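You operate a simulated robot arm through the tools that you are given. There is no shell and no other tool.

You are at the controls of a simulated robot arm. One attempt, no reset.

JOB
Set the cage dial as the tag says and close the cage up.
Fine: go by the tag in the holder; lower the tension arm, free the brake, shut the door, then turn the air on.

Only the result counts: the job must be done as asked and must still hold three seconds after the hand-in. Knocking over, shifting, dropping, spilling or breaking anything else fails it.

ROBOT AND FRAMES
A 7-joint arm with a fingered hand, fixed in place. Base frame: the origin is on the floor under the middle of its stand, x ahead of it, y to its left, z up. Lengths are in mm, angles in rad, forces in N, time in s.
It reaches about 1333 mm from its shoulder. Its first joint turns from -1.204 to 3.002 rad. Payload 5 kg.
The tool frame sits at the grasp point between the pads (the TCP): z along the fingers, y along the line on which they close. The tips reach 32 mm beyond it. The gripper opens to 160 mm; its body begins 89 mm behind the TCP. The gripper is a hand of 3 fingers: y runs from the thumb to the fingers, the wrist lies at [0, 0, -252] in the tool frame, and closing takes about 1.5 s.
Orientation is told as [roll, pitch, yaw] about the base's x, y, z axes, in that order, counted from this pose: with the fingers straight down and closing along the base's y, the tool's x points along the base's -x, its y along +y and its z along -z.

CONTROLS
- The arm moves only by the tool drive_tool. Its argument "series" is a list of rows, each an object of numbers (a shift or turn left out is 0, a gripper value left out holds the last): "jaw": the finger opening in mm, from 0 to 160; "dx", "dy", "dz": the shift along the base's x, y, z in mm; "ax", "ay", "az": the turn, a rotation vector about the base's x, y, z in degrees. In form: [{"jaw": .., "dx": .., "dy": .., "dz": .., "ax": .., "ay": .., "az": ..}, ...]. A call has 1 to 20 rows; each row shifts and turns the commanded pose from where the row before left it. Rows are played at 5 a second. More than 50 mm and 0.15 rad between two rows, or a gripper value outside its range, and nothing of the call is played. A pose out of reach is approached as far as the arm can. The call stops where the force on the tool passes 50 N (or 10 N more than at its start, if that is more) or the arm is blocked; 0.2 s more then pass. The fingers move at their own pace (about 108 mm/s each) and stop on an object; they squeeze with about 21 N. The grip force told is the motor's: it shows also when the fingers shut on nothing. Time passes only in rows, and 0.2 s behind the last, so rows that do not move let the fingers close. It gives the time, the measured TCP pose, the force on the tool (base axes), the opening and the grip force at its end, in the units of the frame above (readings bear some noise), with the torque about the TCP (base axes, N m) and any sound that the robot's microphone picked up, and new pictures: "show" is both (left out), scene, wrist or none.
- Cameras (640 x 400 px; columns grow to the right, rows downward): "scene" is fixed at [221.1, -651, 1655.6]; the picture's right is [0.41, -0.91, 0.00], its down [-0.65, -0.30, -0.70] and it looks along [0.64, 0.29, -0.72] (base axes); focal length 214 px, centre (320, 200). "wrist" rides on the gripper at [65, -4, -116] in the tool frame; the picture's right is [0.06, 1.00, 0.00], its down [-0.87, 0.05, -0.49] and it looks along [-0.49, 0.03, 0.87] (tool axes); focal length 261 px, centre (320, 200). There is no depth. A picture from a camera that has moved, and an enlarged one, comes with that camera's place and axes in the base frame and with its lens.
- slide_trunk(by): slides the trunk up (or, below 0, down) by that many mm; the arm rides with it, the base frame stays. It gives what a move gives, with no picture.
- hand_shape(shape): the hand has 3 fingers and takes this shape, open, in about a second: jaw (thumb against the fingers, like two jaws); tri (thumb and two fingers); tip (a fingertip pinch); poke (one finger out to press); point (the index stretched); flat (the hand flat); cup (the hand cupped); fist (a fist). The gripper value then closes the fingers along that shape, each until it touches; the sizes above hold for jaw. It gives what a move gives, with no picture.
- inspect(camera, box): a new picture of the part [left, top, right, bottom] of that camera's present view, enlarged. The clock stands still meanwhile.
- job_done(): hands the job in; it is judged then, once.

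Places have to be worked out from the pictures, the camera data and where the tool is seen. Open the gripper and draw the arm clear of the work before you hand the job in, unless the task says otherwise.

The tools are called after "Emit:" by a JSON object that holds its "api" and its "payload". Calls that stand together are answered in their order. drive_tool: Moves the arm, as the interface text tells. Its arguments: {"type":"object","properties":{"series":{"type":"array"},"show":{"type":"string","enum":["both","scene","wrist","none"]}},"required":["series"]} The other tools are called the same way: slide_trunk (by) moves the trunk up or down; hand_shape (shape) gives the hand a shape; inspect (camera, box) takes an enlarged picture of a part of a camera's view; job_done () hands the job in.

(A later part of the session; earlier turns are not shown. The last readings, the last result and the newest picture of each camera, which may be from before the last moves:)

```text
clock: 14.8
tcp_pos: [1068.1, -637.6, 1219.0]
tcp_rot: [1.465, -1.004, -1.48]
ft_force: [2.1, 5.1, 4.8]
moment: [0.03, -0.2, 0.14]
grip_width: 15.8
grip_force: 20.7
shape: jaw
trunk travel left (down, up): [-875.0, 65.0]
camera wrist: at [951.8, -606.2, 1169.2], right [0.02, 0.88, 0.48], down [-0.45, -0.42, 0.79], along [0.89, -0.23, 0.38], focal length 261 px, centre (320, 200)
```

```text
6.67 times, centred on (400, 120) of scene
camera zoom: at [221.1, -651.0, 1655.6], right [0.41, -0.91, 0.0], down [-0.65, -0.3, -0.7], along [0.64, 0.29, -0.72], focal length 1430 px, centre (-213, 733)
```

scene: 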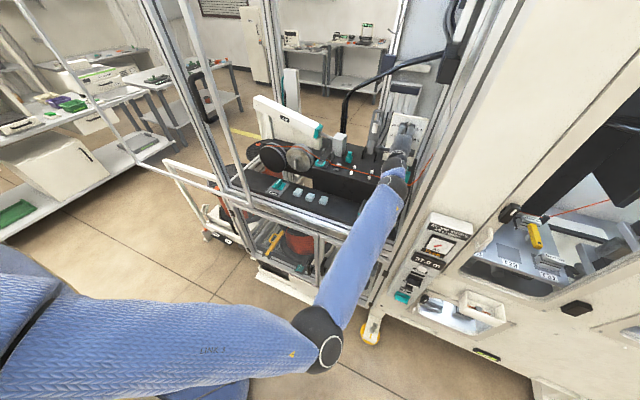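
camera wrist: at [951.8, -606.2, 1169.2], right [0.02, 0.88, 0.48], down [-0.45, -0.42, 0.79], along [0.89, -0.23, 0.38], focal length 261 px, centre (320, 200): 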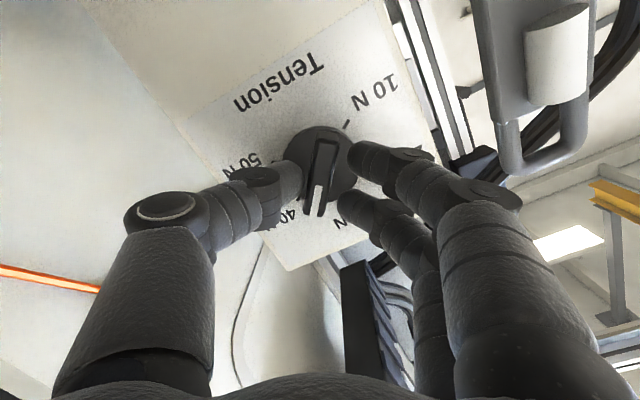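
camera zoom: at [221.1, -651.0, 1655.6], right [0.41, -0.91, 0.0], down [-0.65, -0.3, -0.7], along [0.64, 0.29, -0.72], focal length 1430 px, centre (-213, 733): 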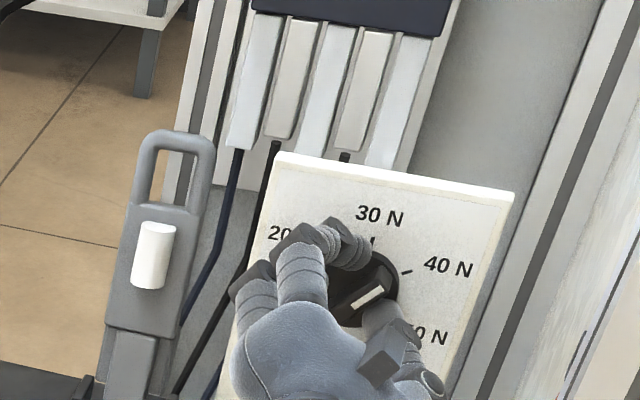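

The pointer is now around 43–47°, while the hand has turned to 58°, so the bar lags ~12° in the grip. I turn another 24° and check whether the lag grows.

Emit:
{"api": "drive_tool", "payload": {"series": [{"dz": 0.5, "ax": -7.99, "az": 0.42}, {"ax": -7.99, "az": 0.42}, {"ax": -7.99, "az": 0.42}], "show": "wrist"}}

Emit:
{"api": "inspect", "payload": {"camera": "wrist", "box": [200, 40, 440, 240]}}

Emit:
{"api": "inspect", "payload": {"camera": "scene", "box": [360, 90, 440, 150]}}

```text
clock: 15.6
tcp_pos: [1068.2, -637.2, 1220.9]
tcp_rot: [1.197, -1.414, -1.197]
ft_force: [0.8, 6.9, 3.3]
moment: [0.08, -0.13, 0.11]
grip_width: 16.5
grip_force: 21.1
shape: jaw
trunk travel left (down, up): [-875.0, 65.0]
camera wrist: at [951.3, -631.4, 1162.2], right [0.0, 1.0, 0.08], down [-0.44, -0.07, 0.89], along [0.9, -0.04, 0.44], focal length 261 px, centre (320, 200)
```

wrist: 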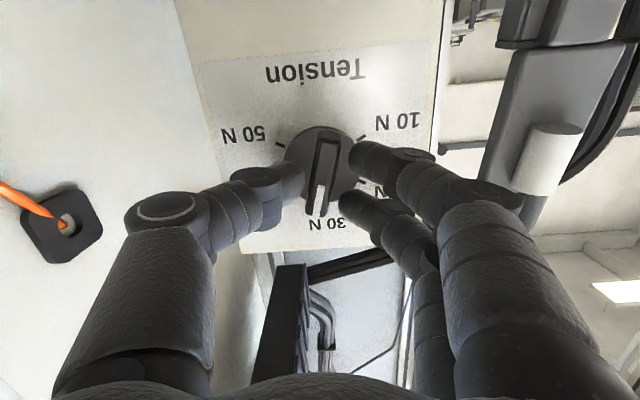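

```text
2.00 times, centred on (320, 140) of wrist
camera zoom: at [951.3, -631.4, 1162.2], right [0.0, 1.0, 0.08], down [-0.44, -0.07, 0.89], along [0.9, -0.04, 0.44], focal length 521 px, centre (320, 320)
```

zoom: 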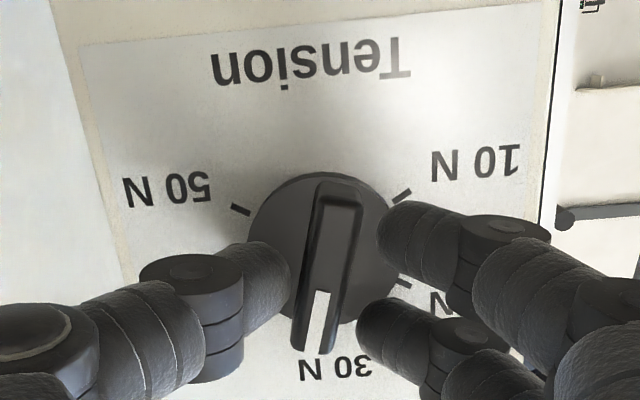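

```text
6.67 times, centred on (400, 120) of scene
camera zoom: at [221.1, -651.0, 1655.6], right [0.41, -0.91, 0.0], down [-0.65, -0.3, -0.7], along [0.64, 0.29, -0.72], focal length 1430 px, centre (-213, 733)
```

zoom: 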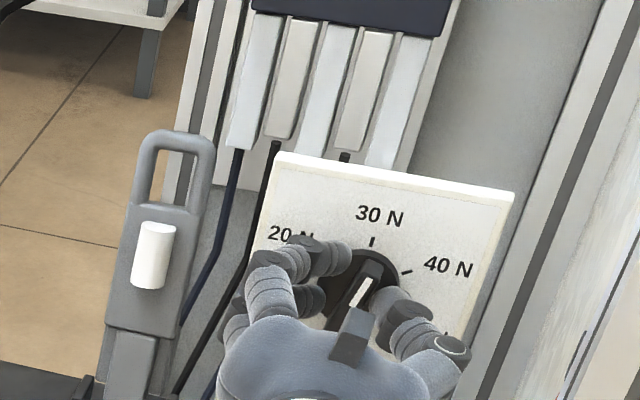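

The lag stays constant at ~10–12° and the pointer is now nearly at 30 N. I continue another 64°.

Emit:
{"api": "drive_tool", "payload": {"series": [{"ax": -7.99, "az": 0.42}, {"ax": -7.99, "az": 0.42}, {"ax": -7.99, "az": 0.42}, {"ax": -7.99, "az": 0.42}, {"ax": -7.99, "az": 0.42}, {"ax": -7.99, "az": 0.42}, {"ax": -7.99, "az": 0.42}, {"ax": -7.99, "az": 0.42}]}}

Emit:
{"api": "inspect", "payload": {"camera": "wrist", "box": [200, 40, 440, 240]}}

Emit:
{"api": "inspect", "payload": {"camera": "scene", "box": [360, 90, 440, 150]}}

```text
clock: 17.4
tcp_pos: [1067.9, -634.1, 1220.8]
tcp_rot: [-1.503, -0.599, 1.531]
ft_force: [1.5, 18.2, 6.4]
moment: [0.15, -0.33, 0.54]
grip_width: 16.3
grip_force: 21.3
shape: jaw
trunk travel left (down, up): [-875.0, 65.0]
camera wrist: at [952.7, -689.5, 1193.6], right [-0.05, 0.51, -0.86], down [-0.46, 0.75, 0.47], along [0.88, 0.42, 0.2], focal length 261 px, centre (320, 200)
```

scene: 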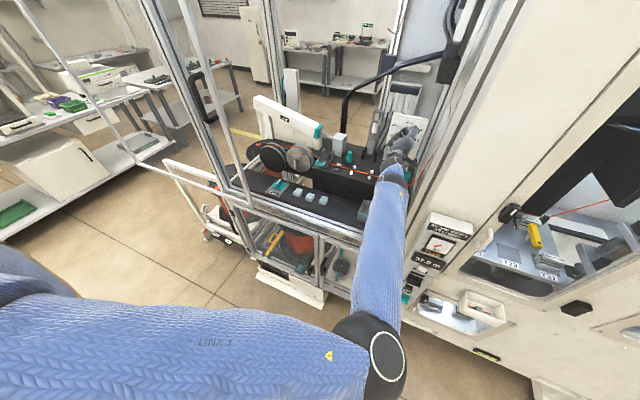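
wrist: 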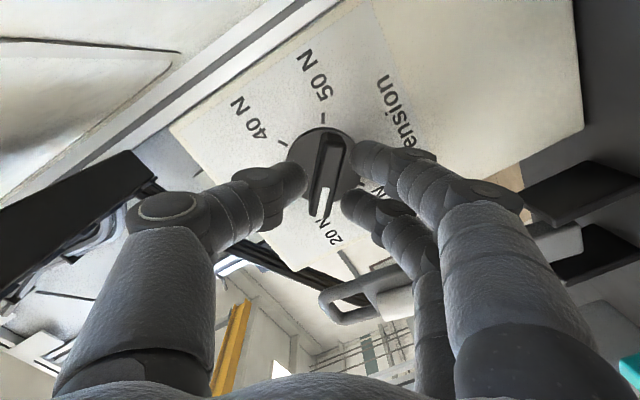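

```text
2.00 times, centred on (320, 140) of wrist
camera zoom: at [952.7, -689.5, 1193.6], right [-0.05, 0.51, -0.86], down [-0.46, 0.75, 0.47], along [0.88, 0.42, 0.2], focal length 521 px, centre (320, 320)
```

zoom: 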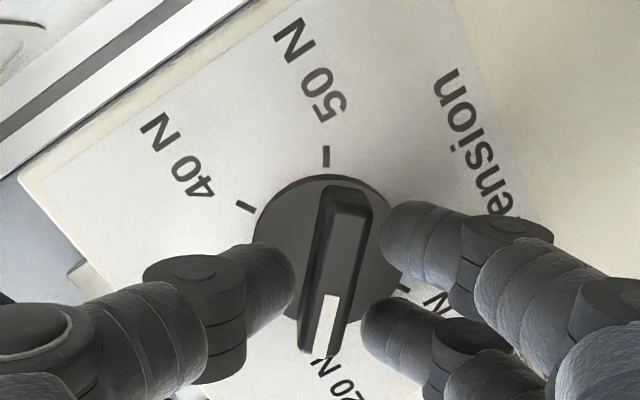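

```text
6.67 times, centred on (400, 120) of scene
camera zoom: at [221.1, -651.0, 1655.6], right [0.41, -0.91, 0.0], down [-0.65, -0.3, -0.7], along [0.64, 0.29, -0.72], focal length 1430 px, centre (-213, 733)
```

zoom: 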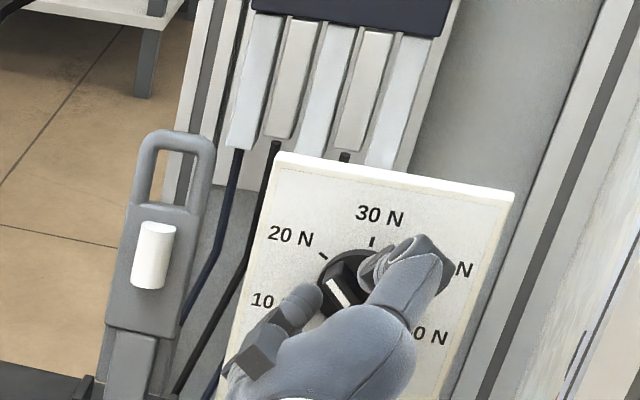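

The pointer is just short of 20 N. A sideways load of 18 N in +y has built up, so I check the elbow clearance and shift the command 3 mm toward +y/+z to relieve it.

Emit:
{"api": "inspect", "payload": {"camera": "scene", "box": [280, 200, 480, 400]}}

Emit:
{"api": "drive_tool", "payload": {"series": [{"dy": 2.5, "dz": 2}, {}], "show": "none"}}

```text
2.00 times, centred on (380, 300) of scene
camera zoom: at [221.1, -651.0, 1655.6], right [0.41, -0.91, 0.0], down [-0.65, -0.3, -0.7], along [0.64, 0.29, -0.72], focal length 429 px, centre (200, 0)
```

zoom: 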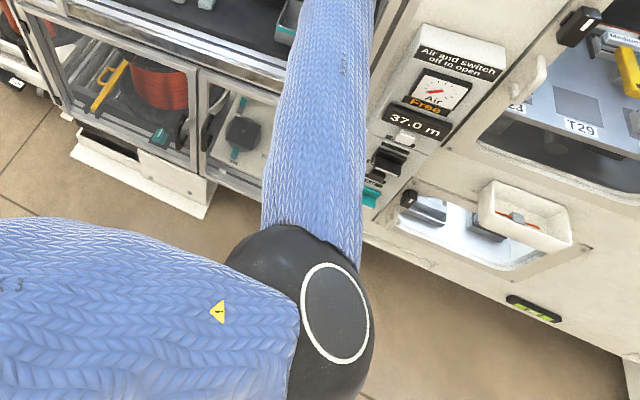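

```text
clock: 18.0
tcp_pos: [1067.2, -634.5, 1221.7]
tcp_rot: [-1.502, -0.6, 1.528]
ft_force: [-3.7, 17.1, -0.9]
moment: [0.11, 0.07, 0.62]
grip_width: 16.3
grip_force: 20.5
shape: jaw
trunk travel left (down, up): [-875.0, 65.0]
```

The +y load didn't change with the shift, which suggests the forearm is close to the right-hand post in this rolled posture. I release the knob, back off, and will regrip it flipped by 180° where the elbow sits better.

Emit:
{"api": "drive_tool", "payload": {"series": [{"jaw": 60}, {}, {}, {"dx": -20}, {"dx": -25}]}}

Emit:
{"api": "inspect", "payload": {"camera": "scene", "box": [300, 130, 460, 280]}}

Emit:
{"api": "inspect", "payload": {"camera": "wrist", "box": [200, 40, 440, 240]}}

```text
clock: 19.2
tcp_pos: [1022.8, -632.6, 1222.2]
tcp_rot: [-1.502, -0.602, 1.529]
ft_force: [-0.5, 0.4, -0.1]
moment: [0.03, -0.01, -0.04]
grip_width: 59.3
grip_force: 0.1
shape: jaw
trunk travel left (down, up): [-875.0, 65.0]
camera wrist: at [906.5, -688.1, 1195.2], right [-0.05, 0.51, -0.86], down [-0.46, 0.75, 0.47], along [0.89, 0.42, 0.2], focal length 261 px, centre (320, 200)
```

scene: 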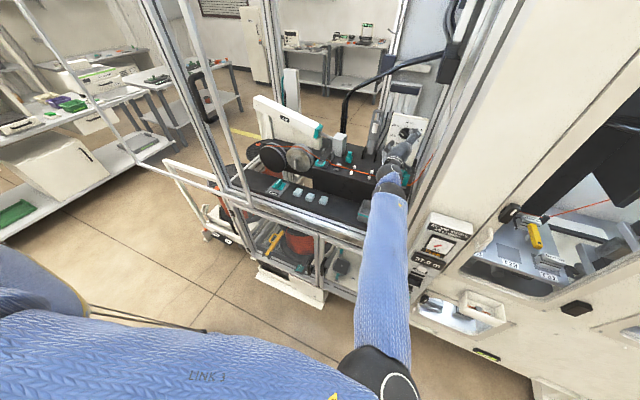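
wrist: 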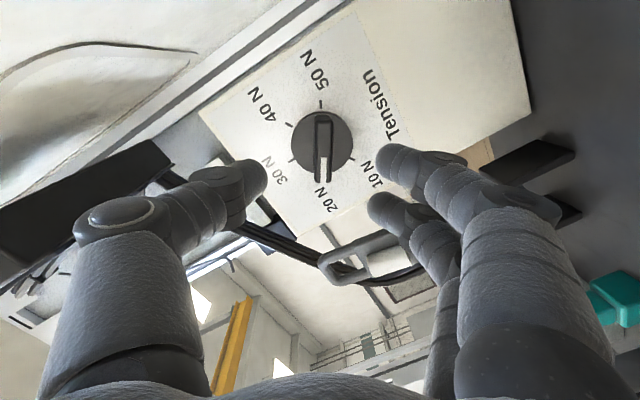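

```text
2.67 times, centred on (380, 205) of scene
camera zoom: at [221.1, -651.0, 1655.6], right [0.41, -0.91, 0.0], down [-0.65, -0.3, -0.7], along [0.64, 0.29, -0.72], focal length 572 px, centre (160, 187)
```

zoom: 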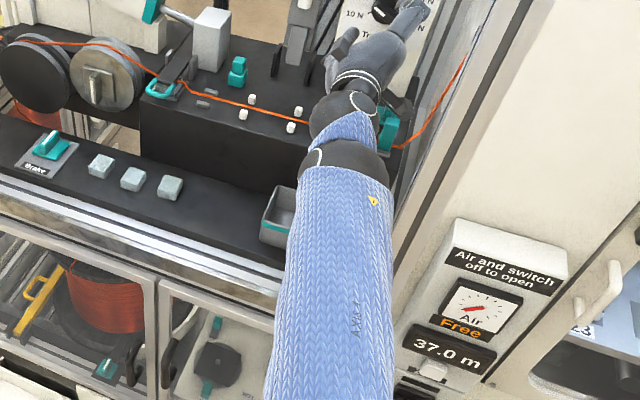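

```text
2.00 times, centred on (320, 140) of wrist
camera zoom: at [906.5, -688.1, 1195.2], right [-0.05, 0.51, -0.86], down [-0.46, 0.75, 0.47], along [0.89, 0.42, 0.2], focal length 521 px, centre (320, 320)
```

zoom: 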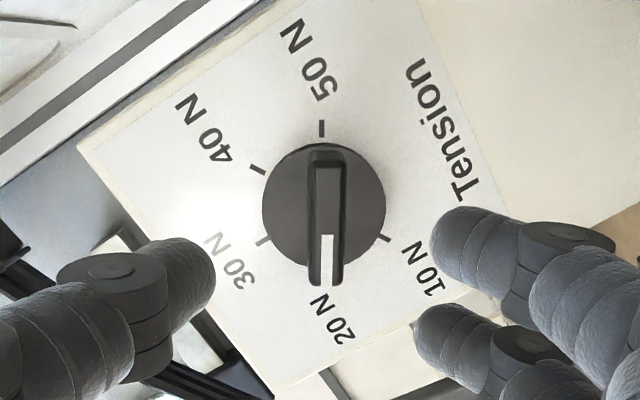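

The knob has detents: it snapped exactly onto 20 N after release, and the residual force is zero. I roll the hand back +180° in free space so I can grip the bar flipped for the last 60° step.

Emit:
{"api": "drive_tool", "payload": {"series": [{"ax": 8.19, "az": -0.43}, {"ax": 8.19, "az": -0.43}, {"ax": 8.19, "az": -0.43}, {"ax": 8.19, "az": -0.43}, {"ax": 8.19, "az": -0.43}, {"ax": 8.19, "az": -0.43}, {"ax": 8.19, "az": -0.43}, {"ax": 8.19, "az": -0.43}, {"ax": 8.19, "az": -0.43}, {"ax": 8.19, "az": -0.43}, {"ax": 8.19, "az": -0.43}], "show": "none"}}

Emit:
{"api": "drive_tool", "payload": {"series": [{"ax": 8.19, "az": -0.43}, {"ax": 8.19, "az": -0.43}, {"ax": 8.19, "az": -0.43}, {"ax": 8.19, "az": -0.43}, {"ax": 8.19, "az": -0.43}, {"ax": 8.19, "az": -0.43}, {"ax": 8.19, "az": -0.43}, {"ax": 8.19, "az": -0.43}, {"ax": 8.19, "az": -0.43}, {"ax": 8.19, "az": -0.43}, {"ax": 8.19, "az": -0.43}]}}

Emit:
{"api": "inspect", "payload": {"camera": "wrist", "box": [200, 40, 440, 240]}}

```text
clock: 21.6
tcp_pos: [1023.9, -636.9, 1219.3]
tcp_rot: [1.472, -0.957, -1.486]
ft_force: [-0.1, 0.3, 0.6]
moment: [0.0, 0.04, 0.02]
grip_width: 59.5
grip_force: 0.2
shape: jaw
trunk travel left (down, up): [-875.0, 65.0]
```

```text
clock: 24.0
tcp_pos: [1024.6, -636.8, 1220.9]
tcp_rot: [1.509, 0.614, -1.602]
ft_force: [-0.3, -0.4, 0.2]
moment: [-0.01, -0.03, -0.01]
grip_width: 59.7
grip_force: 0.1
shape: jaw
trunk travel left (down, up): [-875.0, 65.0]
camera wrist: at [911.8, -580.6, 1260.9], right [0.04, -0.52, 0.85], down [-0.51, -0.74, -0.43], along [0.86, -0.42, -0.3], focal length 261 px, centre (320, 200)
```

scene: 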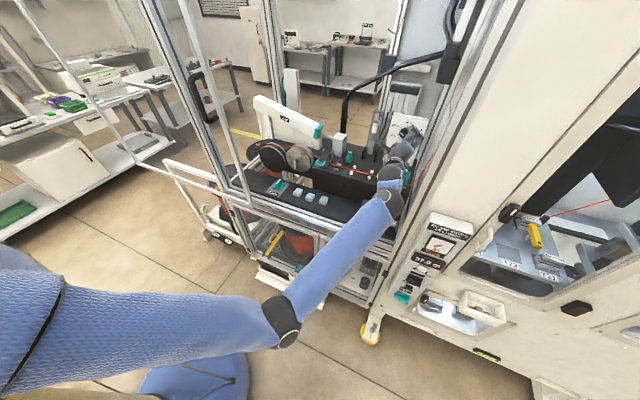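
wrist: 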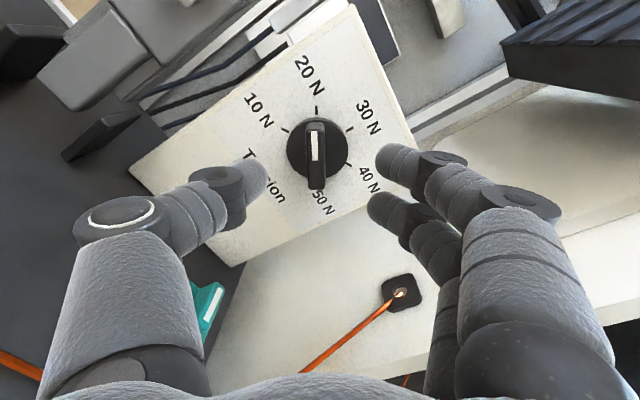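

```text
2.00 times, centred on (320, 140) of wrist
camera zoom: at [911.8, -580.6, 1260.9], right [0.04, -0.52, 0.85], down [-0.51, -0.74, -0.43], along [0.86, -0.42, -0.3], focal length 521 px, centre (320, 320)
```

zoom: 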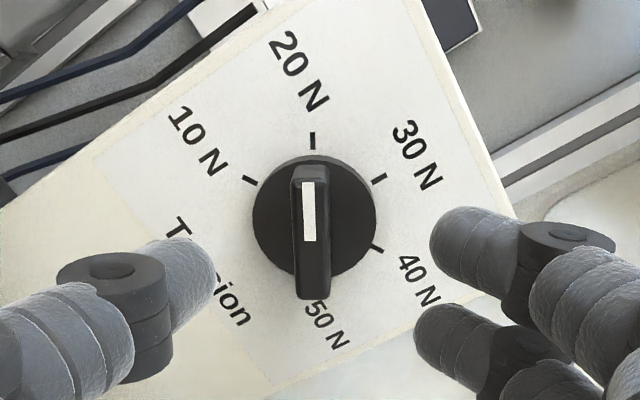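

The pointer sits exactly on 20 N and the elbow posture is good. I move in on the axis and grip the bar again.

Emit:
{"api": "drive_tool", "payload": {"series": [{"dx": 22, "dz": -2.2}, {"dx": 22, "dz": -2.2}, {"jaw": 30}, {}, {"jaw": 5}, {}, {}, {}], "show": "wrist"}}

```text
clock: 25.8
tcp_pos: [1066.8, -635.8, 1218.3]
tcp_rot: [1.51, 0.609, -1.601]
ft_force: [4.2, 0.0, 1.3]
moment: [-0.02, -0.25, -0.04]
grip_width: 10.7
grip_force: 21.1
shape: jaw
trunk travel left (down, up): [-875.0, 65.0]
camera wrist: at [954.7, -579.6, 1258.5], right [0.04, -0.52, 0.85], down [-0.51, -0.75, -0.43], along [0.86, -0.42, -0.3], focal length 261 px, centre (320, 200)
```

wrist: 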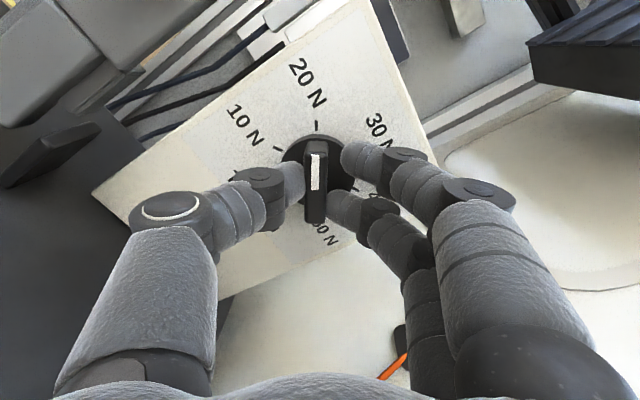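

The bar is held again. I turn it the last step counter-clockwise, 72° in hand angle to overcome the lag, and check.

Emit:
{"api": "drive_tool", "payload": {"series": [{"ax": -7.99, "az": 0.42}, {"ax": -7.99, "az": 0.42}, {"ax": -7.99, "az": 0.42}, {"ax": -7.99, "az": 0.42}, {"ax": -7.99, "az": 0.42}, {"ax": -7.99, "az": 0.42}, {"ax": -7.99, "az": 0.42}, {"ax": -7.99, "az": 0.42}]}}

Emit:
{"api": "inspect", "payload": {"camera": "wrist", "box": [200, 40, 440, 240]}}

Emit:
{"api": "inspect", "payload": {"camera": "scene", "box": [360, 90, 440, 150]}}

```text
clock: 27.6
tcp_pos: [1066.9, -633.1, 1216.7]
tcp_rot: [1.506, -0.507, -1.534]
ft_force: [-12.2, 14.9, -4.8]
moment: [0.03, -0.12, 0.31]
grip_width: 11.2
grip_force: 21.3
shape: jaw
trunk travel left (down, up): [-875.0, 65.0]
camera wrist: at [952.1, -578.7, 1188.2], right [0.04, 0.54, 0.84], down [-0.46, -0.73, 0.5], along [0.89, -0.41, 0.22], focal length 261 px, centre (320, 200)
```

scene: 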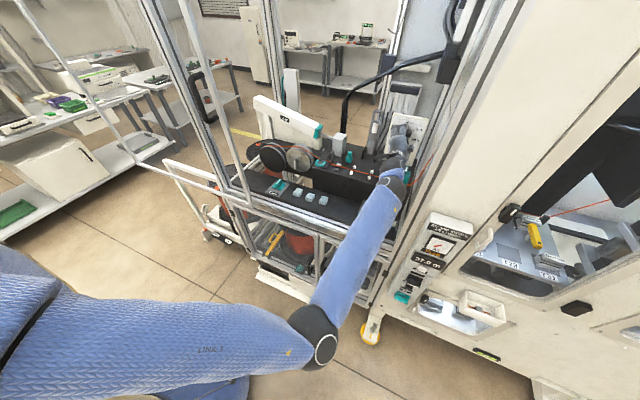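
wrist: 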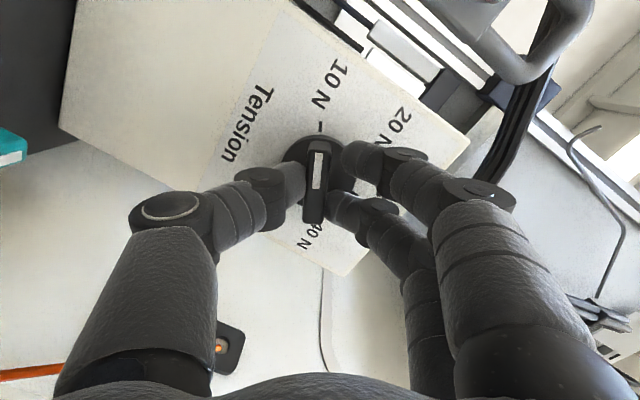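

```text
2.00 times, centred on (320, 140) of wrist
camera zoom: at [952.1, -578.7, 1188.2], right [0.04, 0.54, 0.84], down [-0.46, -0.73, 0.5], along [0.89, -0.41, 0.22], focal length 521 px, centre (320, 320)
```

zoom: 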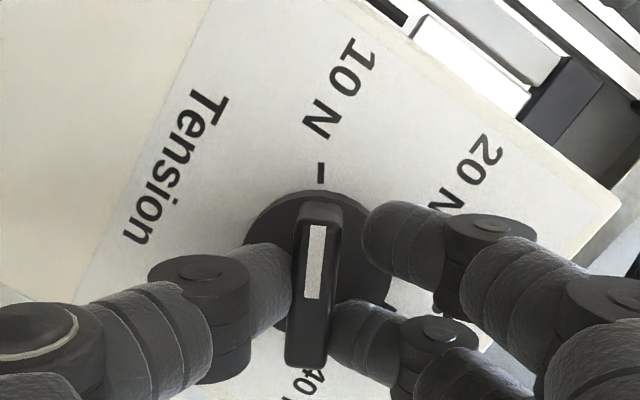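

```text
6.67 times, centred on (400, 120) of scene
camera zoom: at [221.1, -651.0, 1655.6], right [0.41, -0.91, 0.0], down [-0.65, -0.3, -0.7], along [0.64, 0.29, -0.72], focal length 1430 px, centre (-213, 733)
```

zoom: 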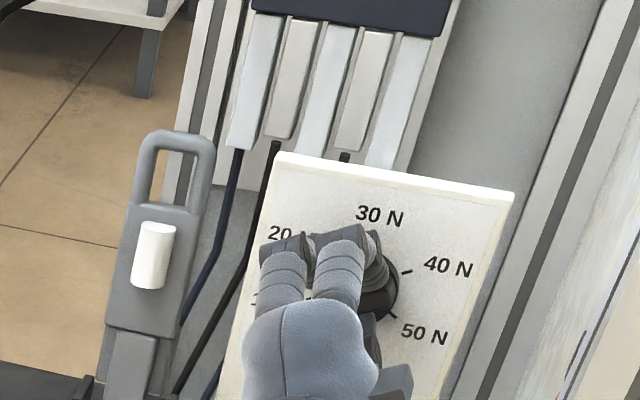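

The pointer now points at the 10 N tick. I open, back straight off, and verify where the knob settles.

Emit:
{"api": "drive_tool", "payload": {"series": [{"jaw": 60}, {}, {}, {"dx": -20}, {"dx": -30}]}}

Emit:
{"api": "inspect", "payload": {"camera": "wrist", "box": [200, 40, 440, 240]}}

Emit:
{"api": "inspect", "payload": {"camera": "scene", "box": [360, 90, 440, 150]}}

```text
clock: 28.8
tcp_pos: [1017.3, -636.6, 1219.3]
tcp_rot: [1.507, -0.505, -1.534]
ft_force: [-0.4, 0.3, 0.2]
moment: [-0.02, 0.04, -0.02]
grip_width: 59.8
grip_force: 0.1
shape: jaw
trunk travel left (down, up): [-875.0, 65.0]
camera wrist: at [903.1, -581.5, 1190.3], right [0.04, 0.54, 0.84], down [-0.46, -0.74, 0.5], along [0.89, -0.41, 0.22], focal length 261 px, centre (320, 200)
```

scene: 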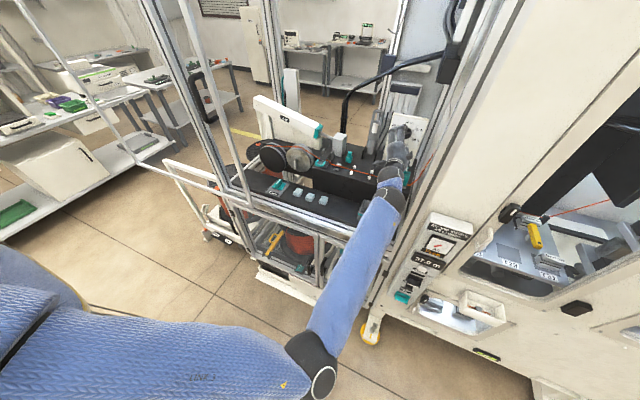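
wrist: 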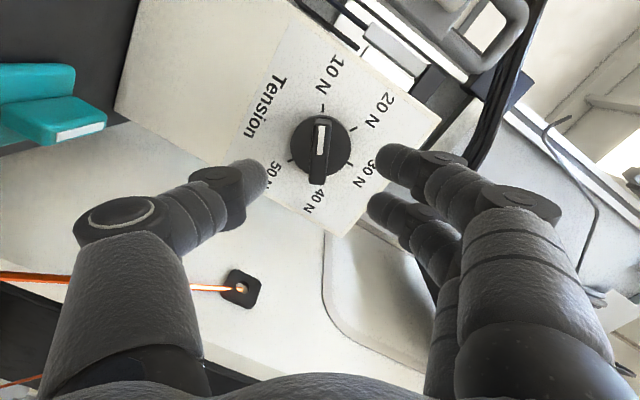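

```text
2.00 times, centred on (320, 140) of wrist
camera zoom: at [903.1, -581.5, 1190.3], right [0.04, 0.54, 0.84], down [-0.46, -0.74, 0.5], along [0.89, -0.41, 0.22], focal length 521 px, centre (320, 320)
```

zoom: 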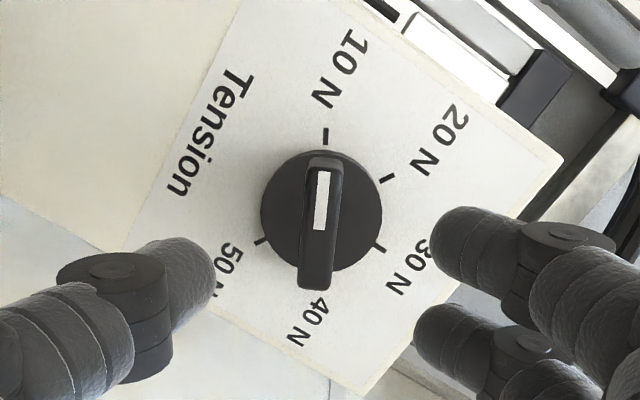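

```text
6.67 times, centred on (400, 120) of scene
camera zoom: at [221.1, -651.0, 1655.6], right [0.41, -0.91, 0.0], down [-0.65, -0.3, -0.7], along [0.64, 0.29, -0.72], focal length 1430 px, centre (-213, 733)
```

zoom: 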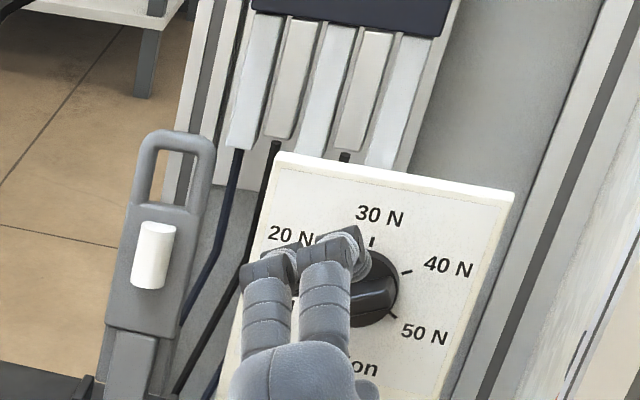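

The knob has settled on 10 N. Now the tension arm: its loop top is at about (1108, -509, 1286) and it pivots near the deck at (1085, -510, 1095). I retreat, roll the hand so it closes along y, and pitch it 45° down ahead of the loop.

Emit:
{"api": "drive_tool", "payload": {"series": [{"dx": -50}, {"dx": -50}, {"ax": -8.57, "dy": 18, "dz": 20}, {"ax": -8.57, "dy": 18, "dz": 20}, {"ax": -8.57, "dy": 18, "dz": 20}, {"ax": -8.57, "dy": 18, "dz": 20}, {"ax": -8.57, "dy": 18, "dz": 20}, {"ax": -8.57, "dy": 18, "dz": 20}, {"ax": -8.57, "dy": 18, "dz": 20}, {"ay": 8.4, "dx": 6, "dz": 8}, {"ay": 8.4, "dx": 6, "dz": 8}, {"ay": 8.4, "dx": 6, "dz": 8}, {"ay": 8.4, "dx": 6, "dz": 8}, {"ay": 8.4, "dx": 6, "dz": 8}]}}

```text
clock: 31.8
tcp_pos: [947.8, -512.9, 1370.8]
tcp_rot: [-0.024, -0.775, -0.03]
ft_force: [0.9, -0.7, 5.5]
moment: [0.08, 0.48, 0.07]
grip_width: 59.9
grip_force: 0.2
shape: jaw
trunk travel left (down, up): [-875.0, 65.0]
camera wrist: at [821.7, -510.3, 1406.6], right [0.0, 1.0, -0.06], down [0.28, 0.06, 0.96], along [0.96, -0.02, -0.28], focal length 261 px, centre (320, 200)
```

scene: 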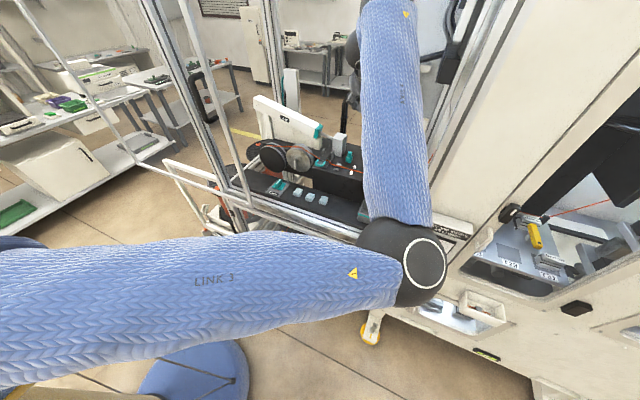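
wrist: 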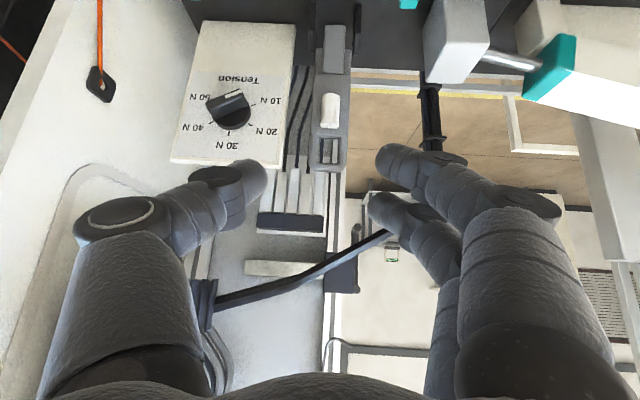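

The dial is visible again from here, so I zoom on it and on the tension arm to confirm both before approaching.

Emit:
{"api": "inspect", "payload": {"camera": "wrist", "box": [160, 30, 320, 180]}}

Emit:
{"api": "inspect", "payload": {"camera": "wrist", "box": [250, 0, 430, 200]}}

```text
2.67 times, centred on (240, 105) of wrist
camera zoom: at [821.7, -510.3, 1406.6], right [0.0, 1.0, -0.06], down [0.28, 0.06, 0.96], along [0.96, -0.02, -0.28], focal length 695 px, centre (533, 453)
```

zoom: 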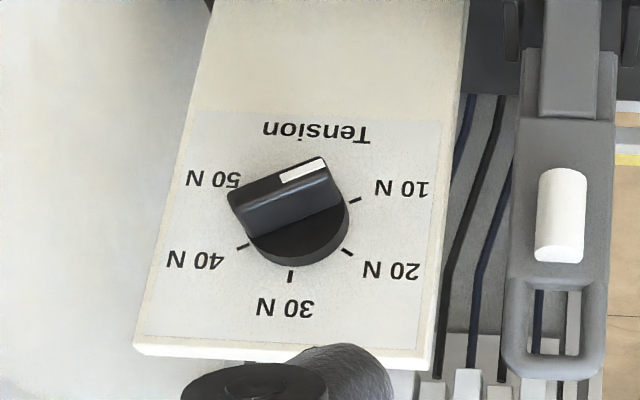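

```text
2.00 times, centred on (340, 100) of wrist
camera zoom: at [821.7, -510.3, 1406.6], right [0.0, 1.0, -0.06], down [0.28, 0.06, 0.96], along [0.96, -0.02, -0.28], focal length 521 px, centre (280, 400)
```

zoom: 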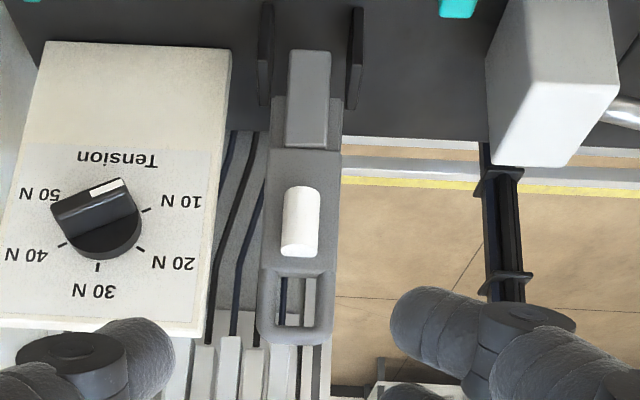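

The dial pointer reads 10 N from this angle too. The loop is 44 mm wide, centred at (1107, -508.5, 1286). I approach along the 45° line with the fingers straddling it.

Emit:
{"api": "drive_tool", "payload": {"series": [{"dx": 42, "dy": 2, "dz": -8, "jaw": 66}, {"dx": 42, "dy": 2, "dz": -7}, {"dx": 20, "dz": -20}, {"dx": 15, "dz": -15}]}}

Emit:
{"api": "inspect", "payload": {"camera": "wrist", "box": [200, 40, 440, 240]}}

```text
clock: 32.8
tcp_pos: [1069.3, -505.9, 1341.6]
tcp_rot: [-0.026, -0.804, -0.026]
ft_force: [1.6, -0.5, -0.5]
moment: [0.0, 0.0, -0.04]
grip_width: 65.6
grip_force: 0.1
shape: jaw
trunk travel left (down, up): [-875.0, 65.0]
camera wrist: at [943.3, -503.6, 1375.1], right [0.0, 1.0, -0.06], down [0.25, 0.06, 0.97], along [0.97, -0.02, -0.25], focal length 261 px, centre (320, 200)
```

scene: 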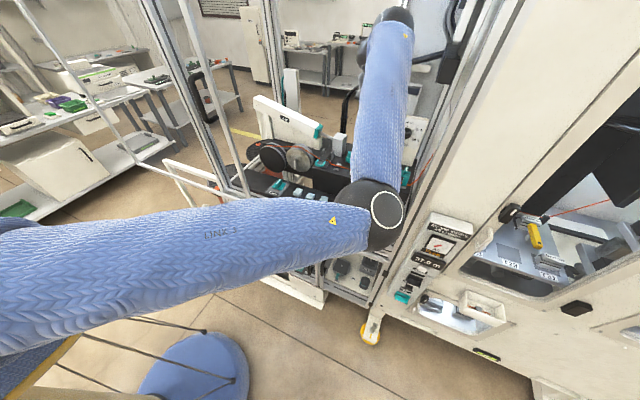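
wrist: 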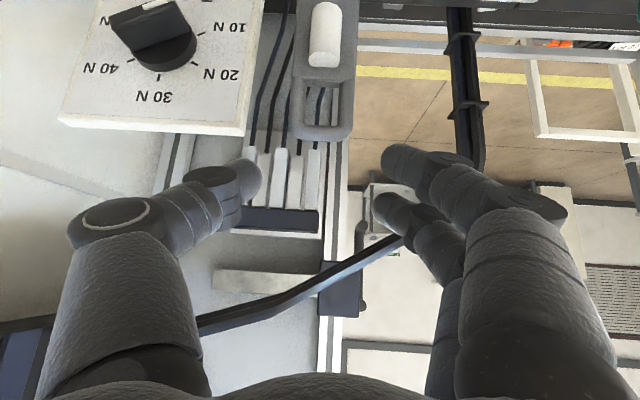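

```text
2.00 times, centred on (320, 140) of wrist
camera zoom: at [943.3, -503.6, 1375.1], right [0.0, 1.0, -0.06], down [0.25, 0.06, 0.97], along [0.97, -0.02, -0.25], focal length 521 px, centre (320, 320)
```

zoom: 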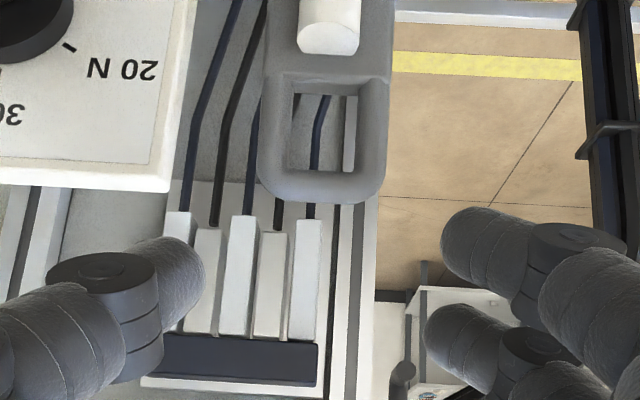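

The loop end is at about (1108, -509.5, 1290). I let the arm settle for a reading before going on.

Emit:
{"api": "drive_tool", "payload": {"series": [{}, {}], "show": "none"}}

```text
clock: 33.4
tcp_pos: [1067.7, -506.1, 1344.9]
tcp_rot: [-0.025, -0.805, -0.027]
ft_force: [-0.2, -1.2, -0.7]
moment: [0.02, -0.02, 0.01]
grip_width: 65.6
grip_force: 0.1
shape: jaw
trunk travel left (down, up): [-875.0, 65.0]
```

Settled at (1067.7, -506.1, 1344.9). I lower onto the loop so the tips straddle its last ~15 mm and close on it.

Emit:
{"api": "drive_tool", "payload": {"series": [{"dx": 11, "dy": -2, "dz": -24}, {"dx": 11, "dy": -1.5, "dz": -24}, {}]}}

Emit:
{"api": "inspect", "payload": {"camera": "wrist", "box": [200, 40, 440, 240]}}

Emit:
{"api": "inspect", "payload": {"camera": "scene", "box": [340, 0, 460, 80]}}

```text
clock: 34.2
tcp_pos: [1089.1, -509.3, 1300.5]
tcp_rot: [-0.026, -0.806, -0.025]
ft_force: [-0.2, 0.1, 0.4]
moment: [0.01, -0.01, 0.0]
grip_width: 65.7
grip_force: 0.0
shape: jaw
trunk travel left (down, up): [-875.0, 65.0]
camera wrist: at [961.8, -506.3, 1332.1], right [0.0, 1.0, -0.06], down [0.25, 0.06, 0.97], along [0.97, -0.02, -0.25], focal length 261 px, centre (320, 200)
```

scene: 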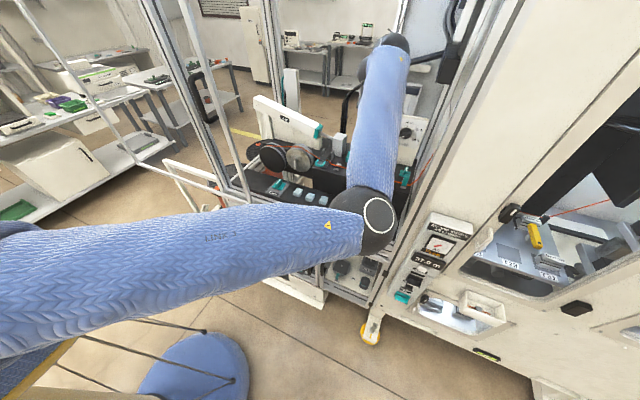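
wrist: 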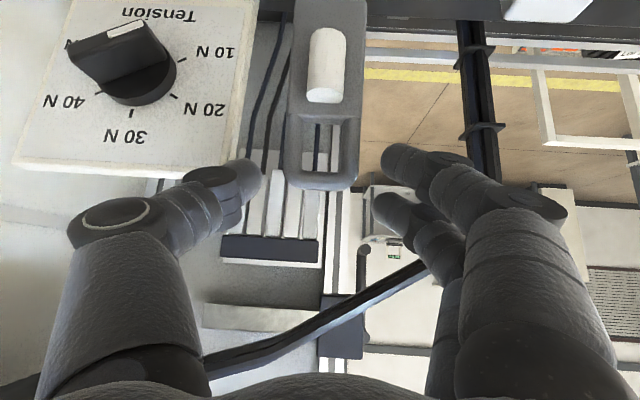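

```text
2.00 times, centred on (320, 140) of wrist
camera zoom: at [961.8, -506.3, 1332.1], right [0.0, 1.0, -0.06], down [0.25, 0.06, 0.97], along [0.97, -0.02, -0.25], focal length 521 px, centre (320, 320)
```

zoom: 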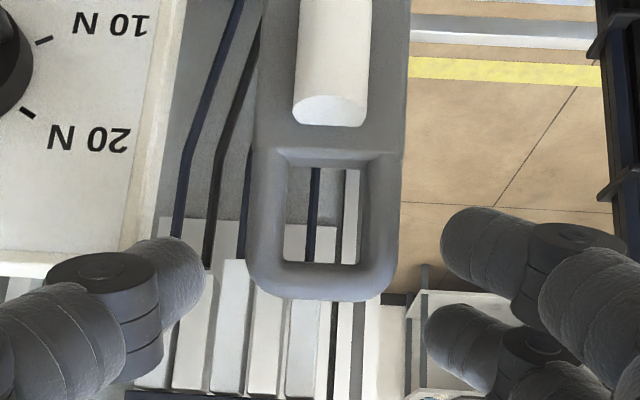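

```text
5.00 times, centred on (400, 40) of scene
camera zoom: at [221.1, -651.0, 1655.6], right [0.41, -0.91, 0.0], down [-0.65, -0.3, -0.7], along [0.64, 0.29, -0.72], focal length 1072 px, centre (-80, 1000)
```

zoom: 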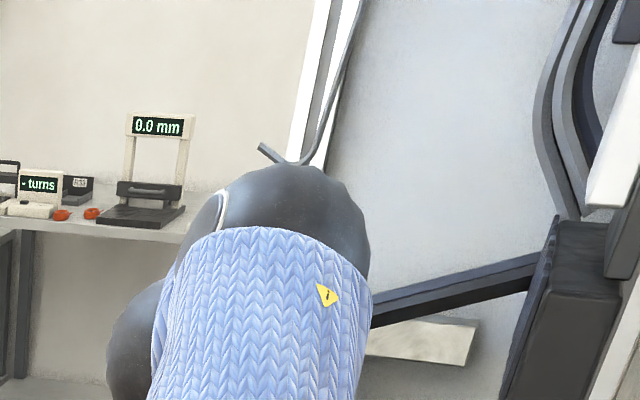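

The loop is centred between the thumb and the fingers. I go 8 mm lower for more overlap and close.

Emit:
{"api": "drive_tool", "payload": {"series": [{"dz": -8}, {"jaw": 50}, {"jaw": 35}, {"jaw": 30}, {}, {}], "show": "wrist"}}

Emit:
{"api": "inspect", "payload": {"camera": "wrist", "box": [200, 40, 440, 240]}}

```text
clock: 35.6
tcp_pos: [1087.2, -511.0, 1292.3]
tcp_rot: [-0.029, -0.806, -0.026]
ft_force: [-10.6, -1.7, 0.3]
moment: [0.04, 0.1, -0.33]
grip_width: 24.6
grip_force: 21.4
shape: jaw
trunk travel left (down, up): [-875.0, 65.0]
camera wrist: at [960.7, -507.6, 1325.0], right [0.0, 1.0, -0.06], down [0.25, 0.06, 0.97], along [0.97, -0.02, -0.25], focal length 261 px, centre (320, 200)
```

wrist: 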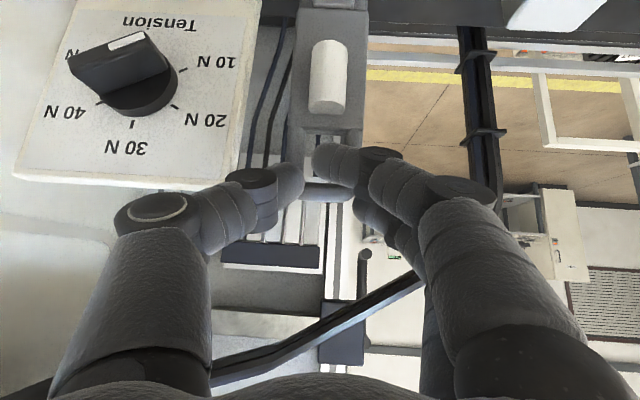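

```text
2.00 times, centred on (320, 140) of wrist
camera zoom: at [960.7, -507.6, 1325.0], right [0.0, 1.0, -0.06], down [0.25, 0.06, 0.97], along [0.97, -0.02, -0.25], focal length 521 px, centre (320, 320)
```

zoom: 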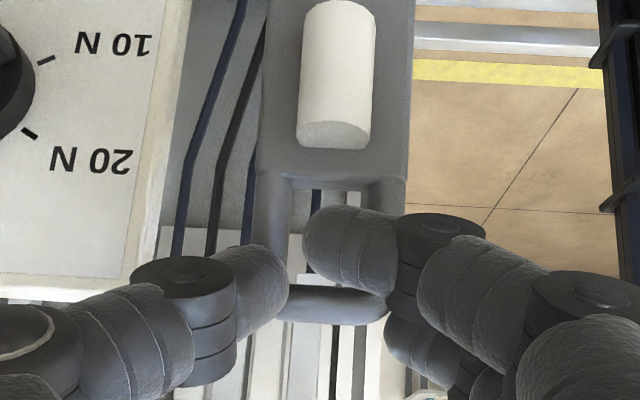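

The fingers wrapped unevenly: one in front of the loop opening and one over its end, with the thumb on the other side, which captures the loop end bar. I try drawing the loop forward along its arc slowly and watch whether the arm follows.

Emit:
{"api": "drive_tool", "payload": {"series": [{"dx": -12, "dz": 1, "ay": -1.5}, {"dx": -14, "dz": 1, "ay": -2}, {"dx": -14, "dz": 1, "ay": -2}, {"dx": -13, "dz": 1, "ay": -2}]}}

Emit:
{"api": "inspect", "payload": {"camera": "wrist", "box": [200, 40, 440, 240]}}

```text
clock: 36.6
tcp_pos: [1035.2, -508.8, 1296.1]
tcp_rot: [-0.02, -0.939, -0.03]
ft_force: [-0.4, -1.3, -0.4]
moment: [0.02, 0.02, -0.01]
grip_width: 15.6
grip_force: 20.8
shape: jaw
trunk travel left (down, up): [-875.0, 65.0]
camera wrist: at [905.2, -505.0, 1311.6], right [0.01, 1.0, -0.06], down [0.12, 0.06, 0.99], along [0.99, -0.02, -0.12], focal length 261 px, centre (320, 200)
```

scene: 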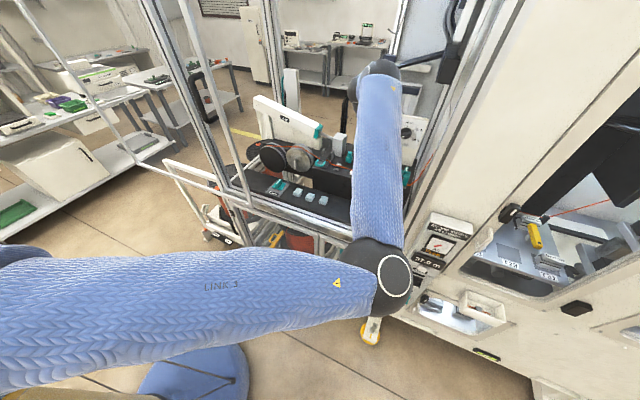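
wrist: 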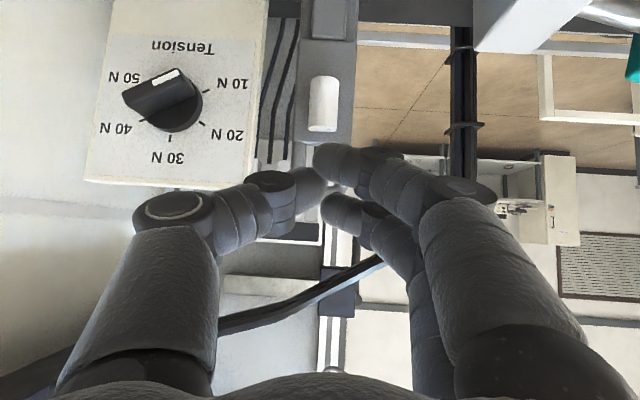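

```text
2.00 times, centred on (320, 140) of wrist
camera zoom: at [905.2, -505.0, 1311.6], right [0.01, 1.0, -0.06], down [0.12, 0.06, 0.99], along [0.99, -0.02, -0.12], focal length 521 px, centre (320, 320)
```

zoom: 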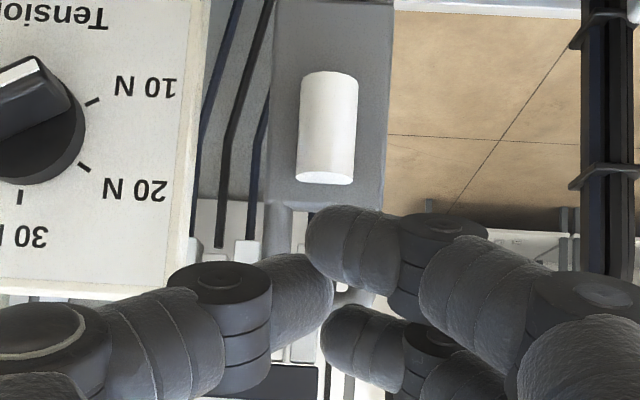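

The grip slipped off and the arm stayed upright; the ribs behind it are far back (x≈1330), so there is room to hook it from behind. I close the fingers, rise, steepen the hand, and go over the loop to put the fingertips behind it.

Emit:
{"api": "drive_tool", "payload": {"series": [{"jaw": 0, "dx": -15}, {"dz": 25, "ay": 8}, {"dz": 25, "ay": 8}, {"dz": 25, "ay": 8}, {"dx": 30}, {"dx": 40}, {"dx": 40}, {}]}}

Emit:
{"api": "inspect", "payload": {"camera": "wrist", "box": [200, 40, 440, 240]}}

```text
clock: 38.4
tcp_pos: [1127.6, -509.4, 1375.6]
tcp_rot: [-0.037, -0.523, -0.021]
ft_force: [-0.2, 0.3, 0.3]
moment: [-0.03, -0.06, -0.02]
grip_width: 15.1
grip_force: 21.0
shape: jaw
trunk travel left (down, up): [-875.0, 65.0]
camera wrist: at [1015.4, -506.3, 1443.2], right [-0.02, 1.0, -0.06], down [0.51, 0.06, 0.86], along [0.86, -0.02, -0.51], focal length 261 px, centre (320, 200)
```

scene: 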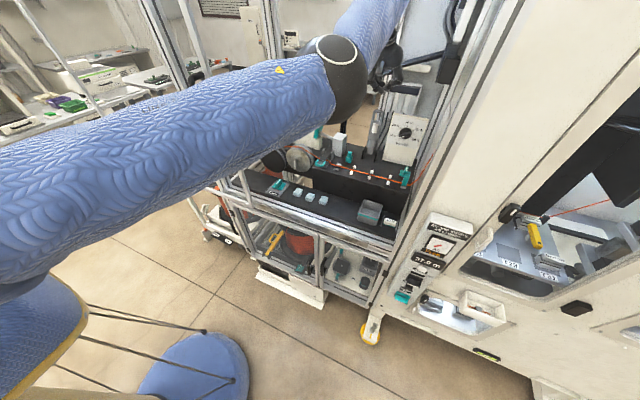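
wrist: 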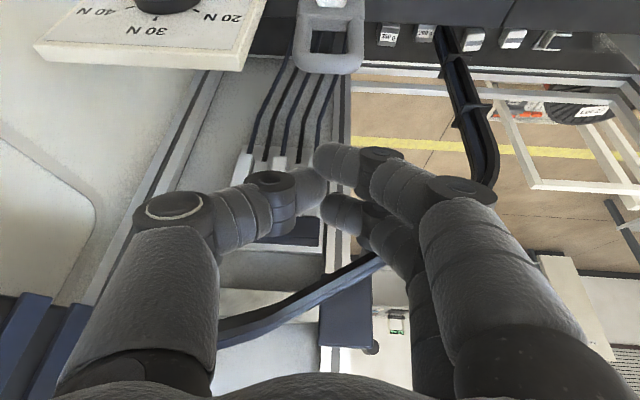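

```text
2.00 times, centred on (320, 140) of wrist
camera zoom: at [1015.4, -506.3, 1443.2], right [-0.02, 1.0, -0.06], down [0.51, 0.06, 0.86], along [0.86, -0.02, -0.51], focal length 521 px, centre (320, 320)
```

zoom: 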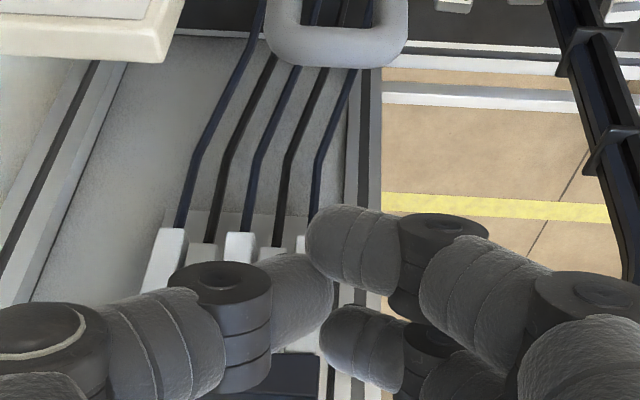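

The closed fingers are above and slightly behind the loop (tips at about x 1144, z 1348). I go 24 mm further back and lower behind the loop, watching the force.

Emit:
{"api": "drive_tool", "payload": {"series": [{"dx": 24}, {"dz": -30}, {"dz": -25}, {"dz": -20}, {}]}}

Emit:
{"api": "inspect", "payload": {"camera": "wrist", "box": [200, 40, 440, 240]}}

Emit:
{"api": "inspect", "payload": {"camera": "scene", "box": [340, 40, 440, 150]}}

```text
clock: 39.6
tcp_pos: [1154.5, -510.9, 1294.1]
tcp_rot: [-0.036, -0.518, -0.022]
ft_force: [-0.6, -0.1, 0.6]
moment: [0.04, 0.03, 0.01]
grip_width: 15.7
grip_force: 21.1
shape: jaw
trunk travel left (down, up): [-875.0, 65.0]
camera wrist: at [1042.7, -507.3, 1362.7], right [-0.02, 1.0, -0.06], down [0.51, 0.06, 0.86], along [0.86, -0.02, -0.51], focal length 261 px, centre (320, 200)
```

scene: 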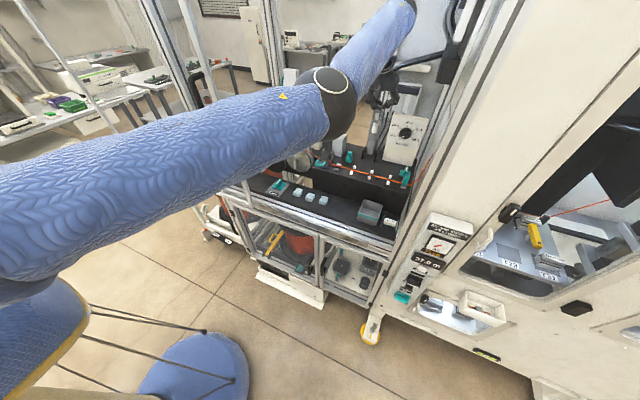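
wrist: 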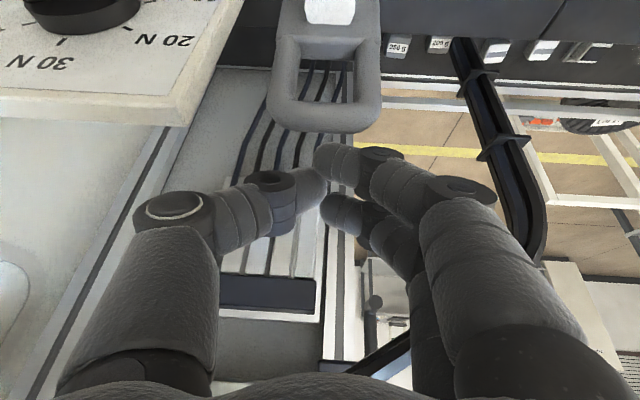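

```text
2.00 times, centred on (320, 140) of wrist
camera zoom: at [1042.7, -507.3, 1362.7], right [-0.02, 1.0, -0.06], down [0.51, 0.06, 0.86], along [0.86, -0.02, -0.51], focal length 521 px, centre (320, 320)
```

zoom: 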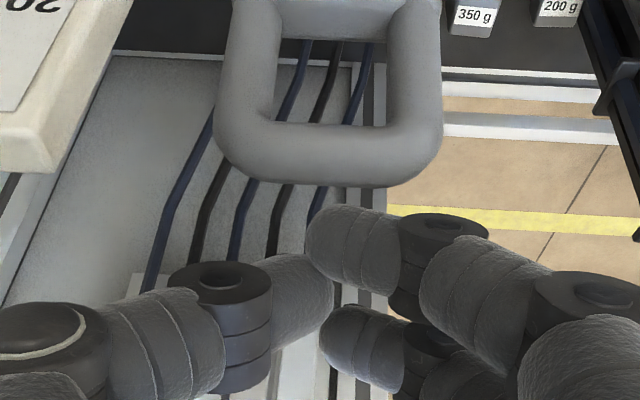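

```text
3.64 times, centred on (390, 95) of scene
camera zoom: at [221.1, -651.0, 1655.6], right [0.41, -0.91, 0.0], down [-0.65, -0.3, -0.7], along [0.64, 0.29, -0.72], focal length 780 px, centre (66, 582)
```

zoom: 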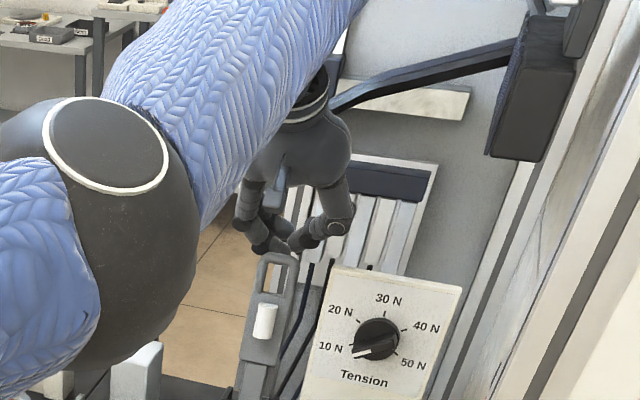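

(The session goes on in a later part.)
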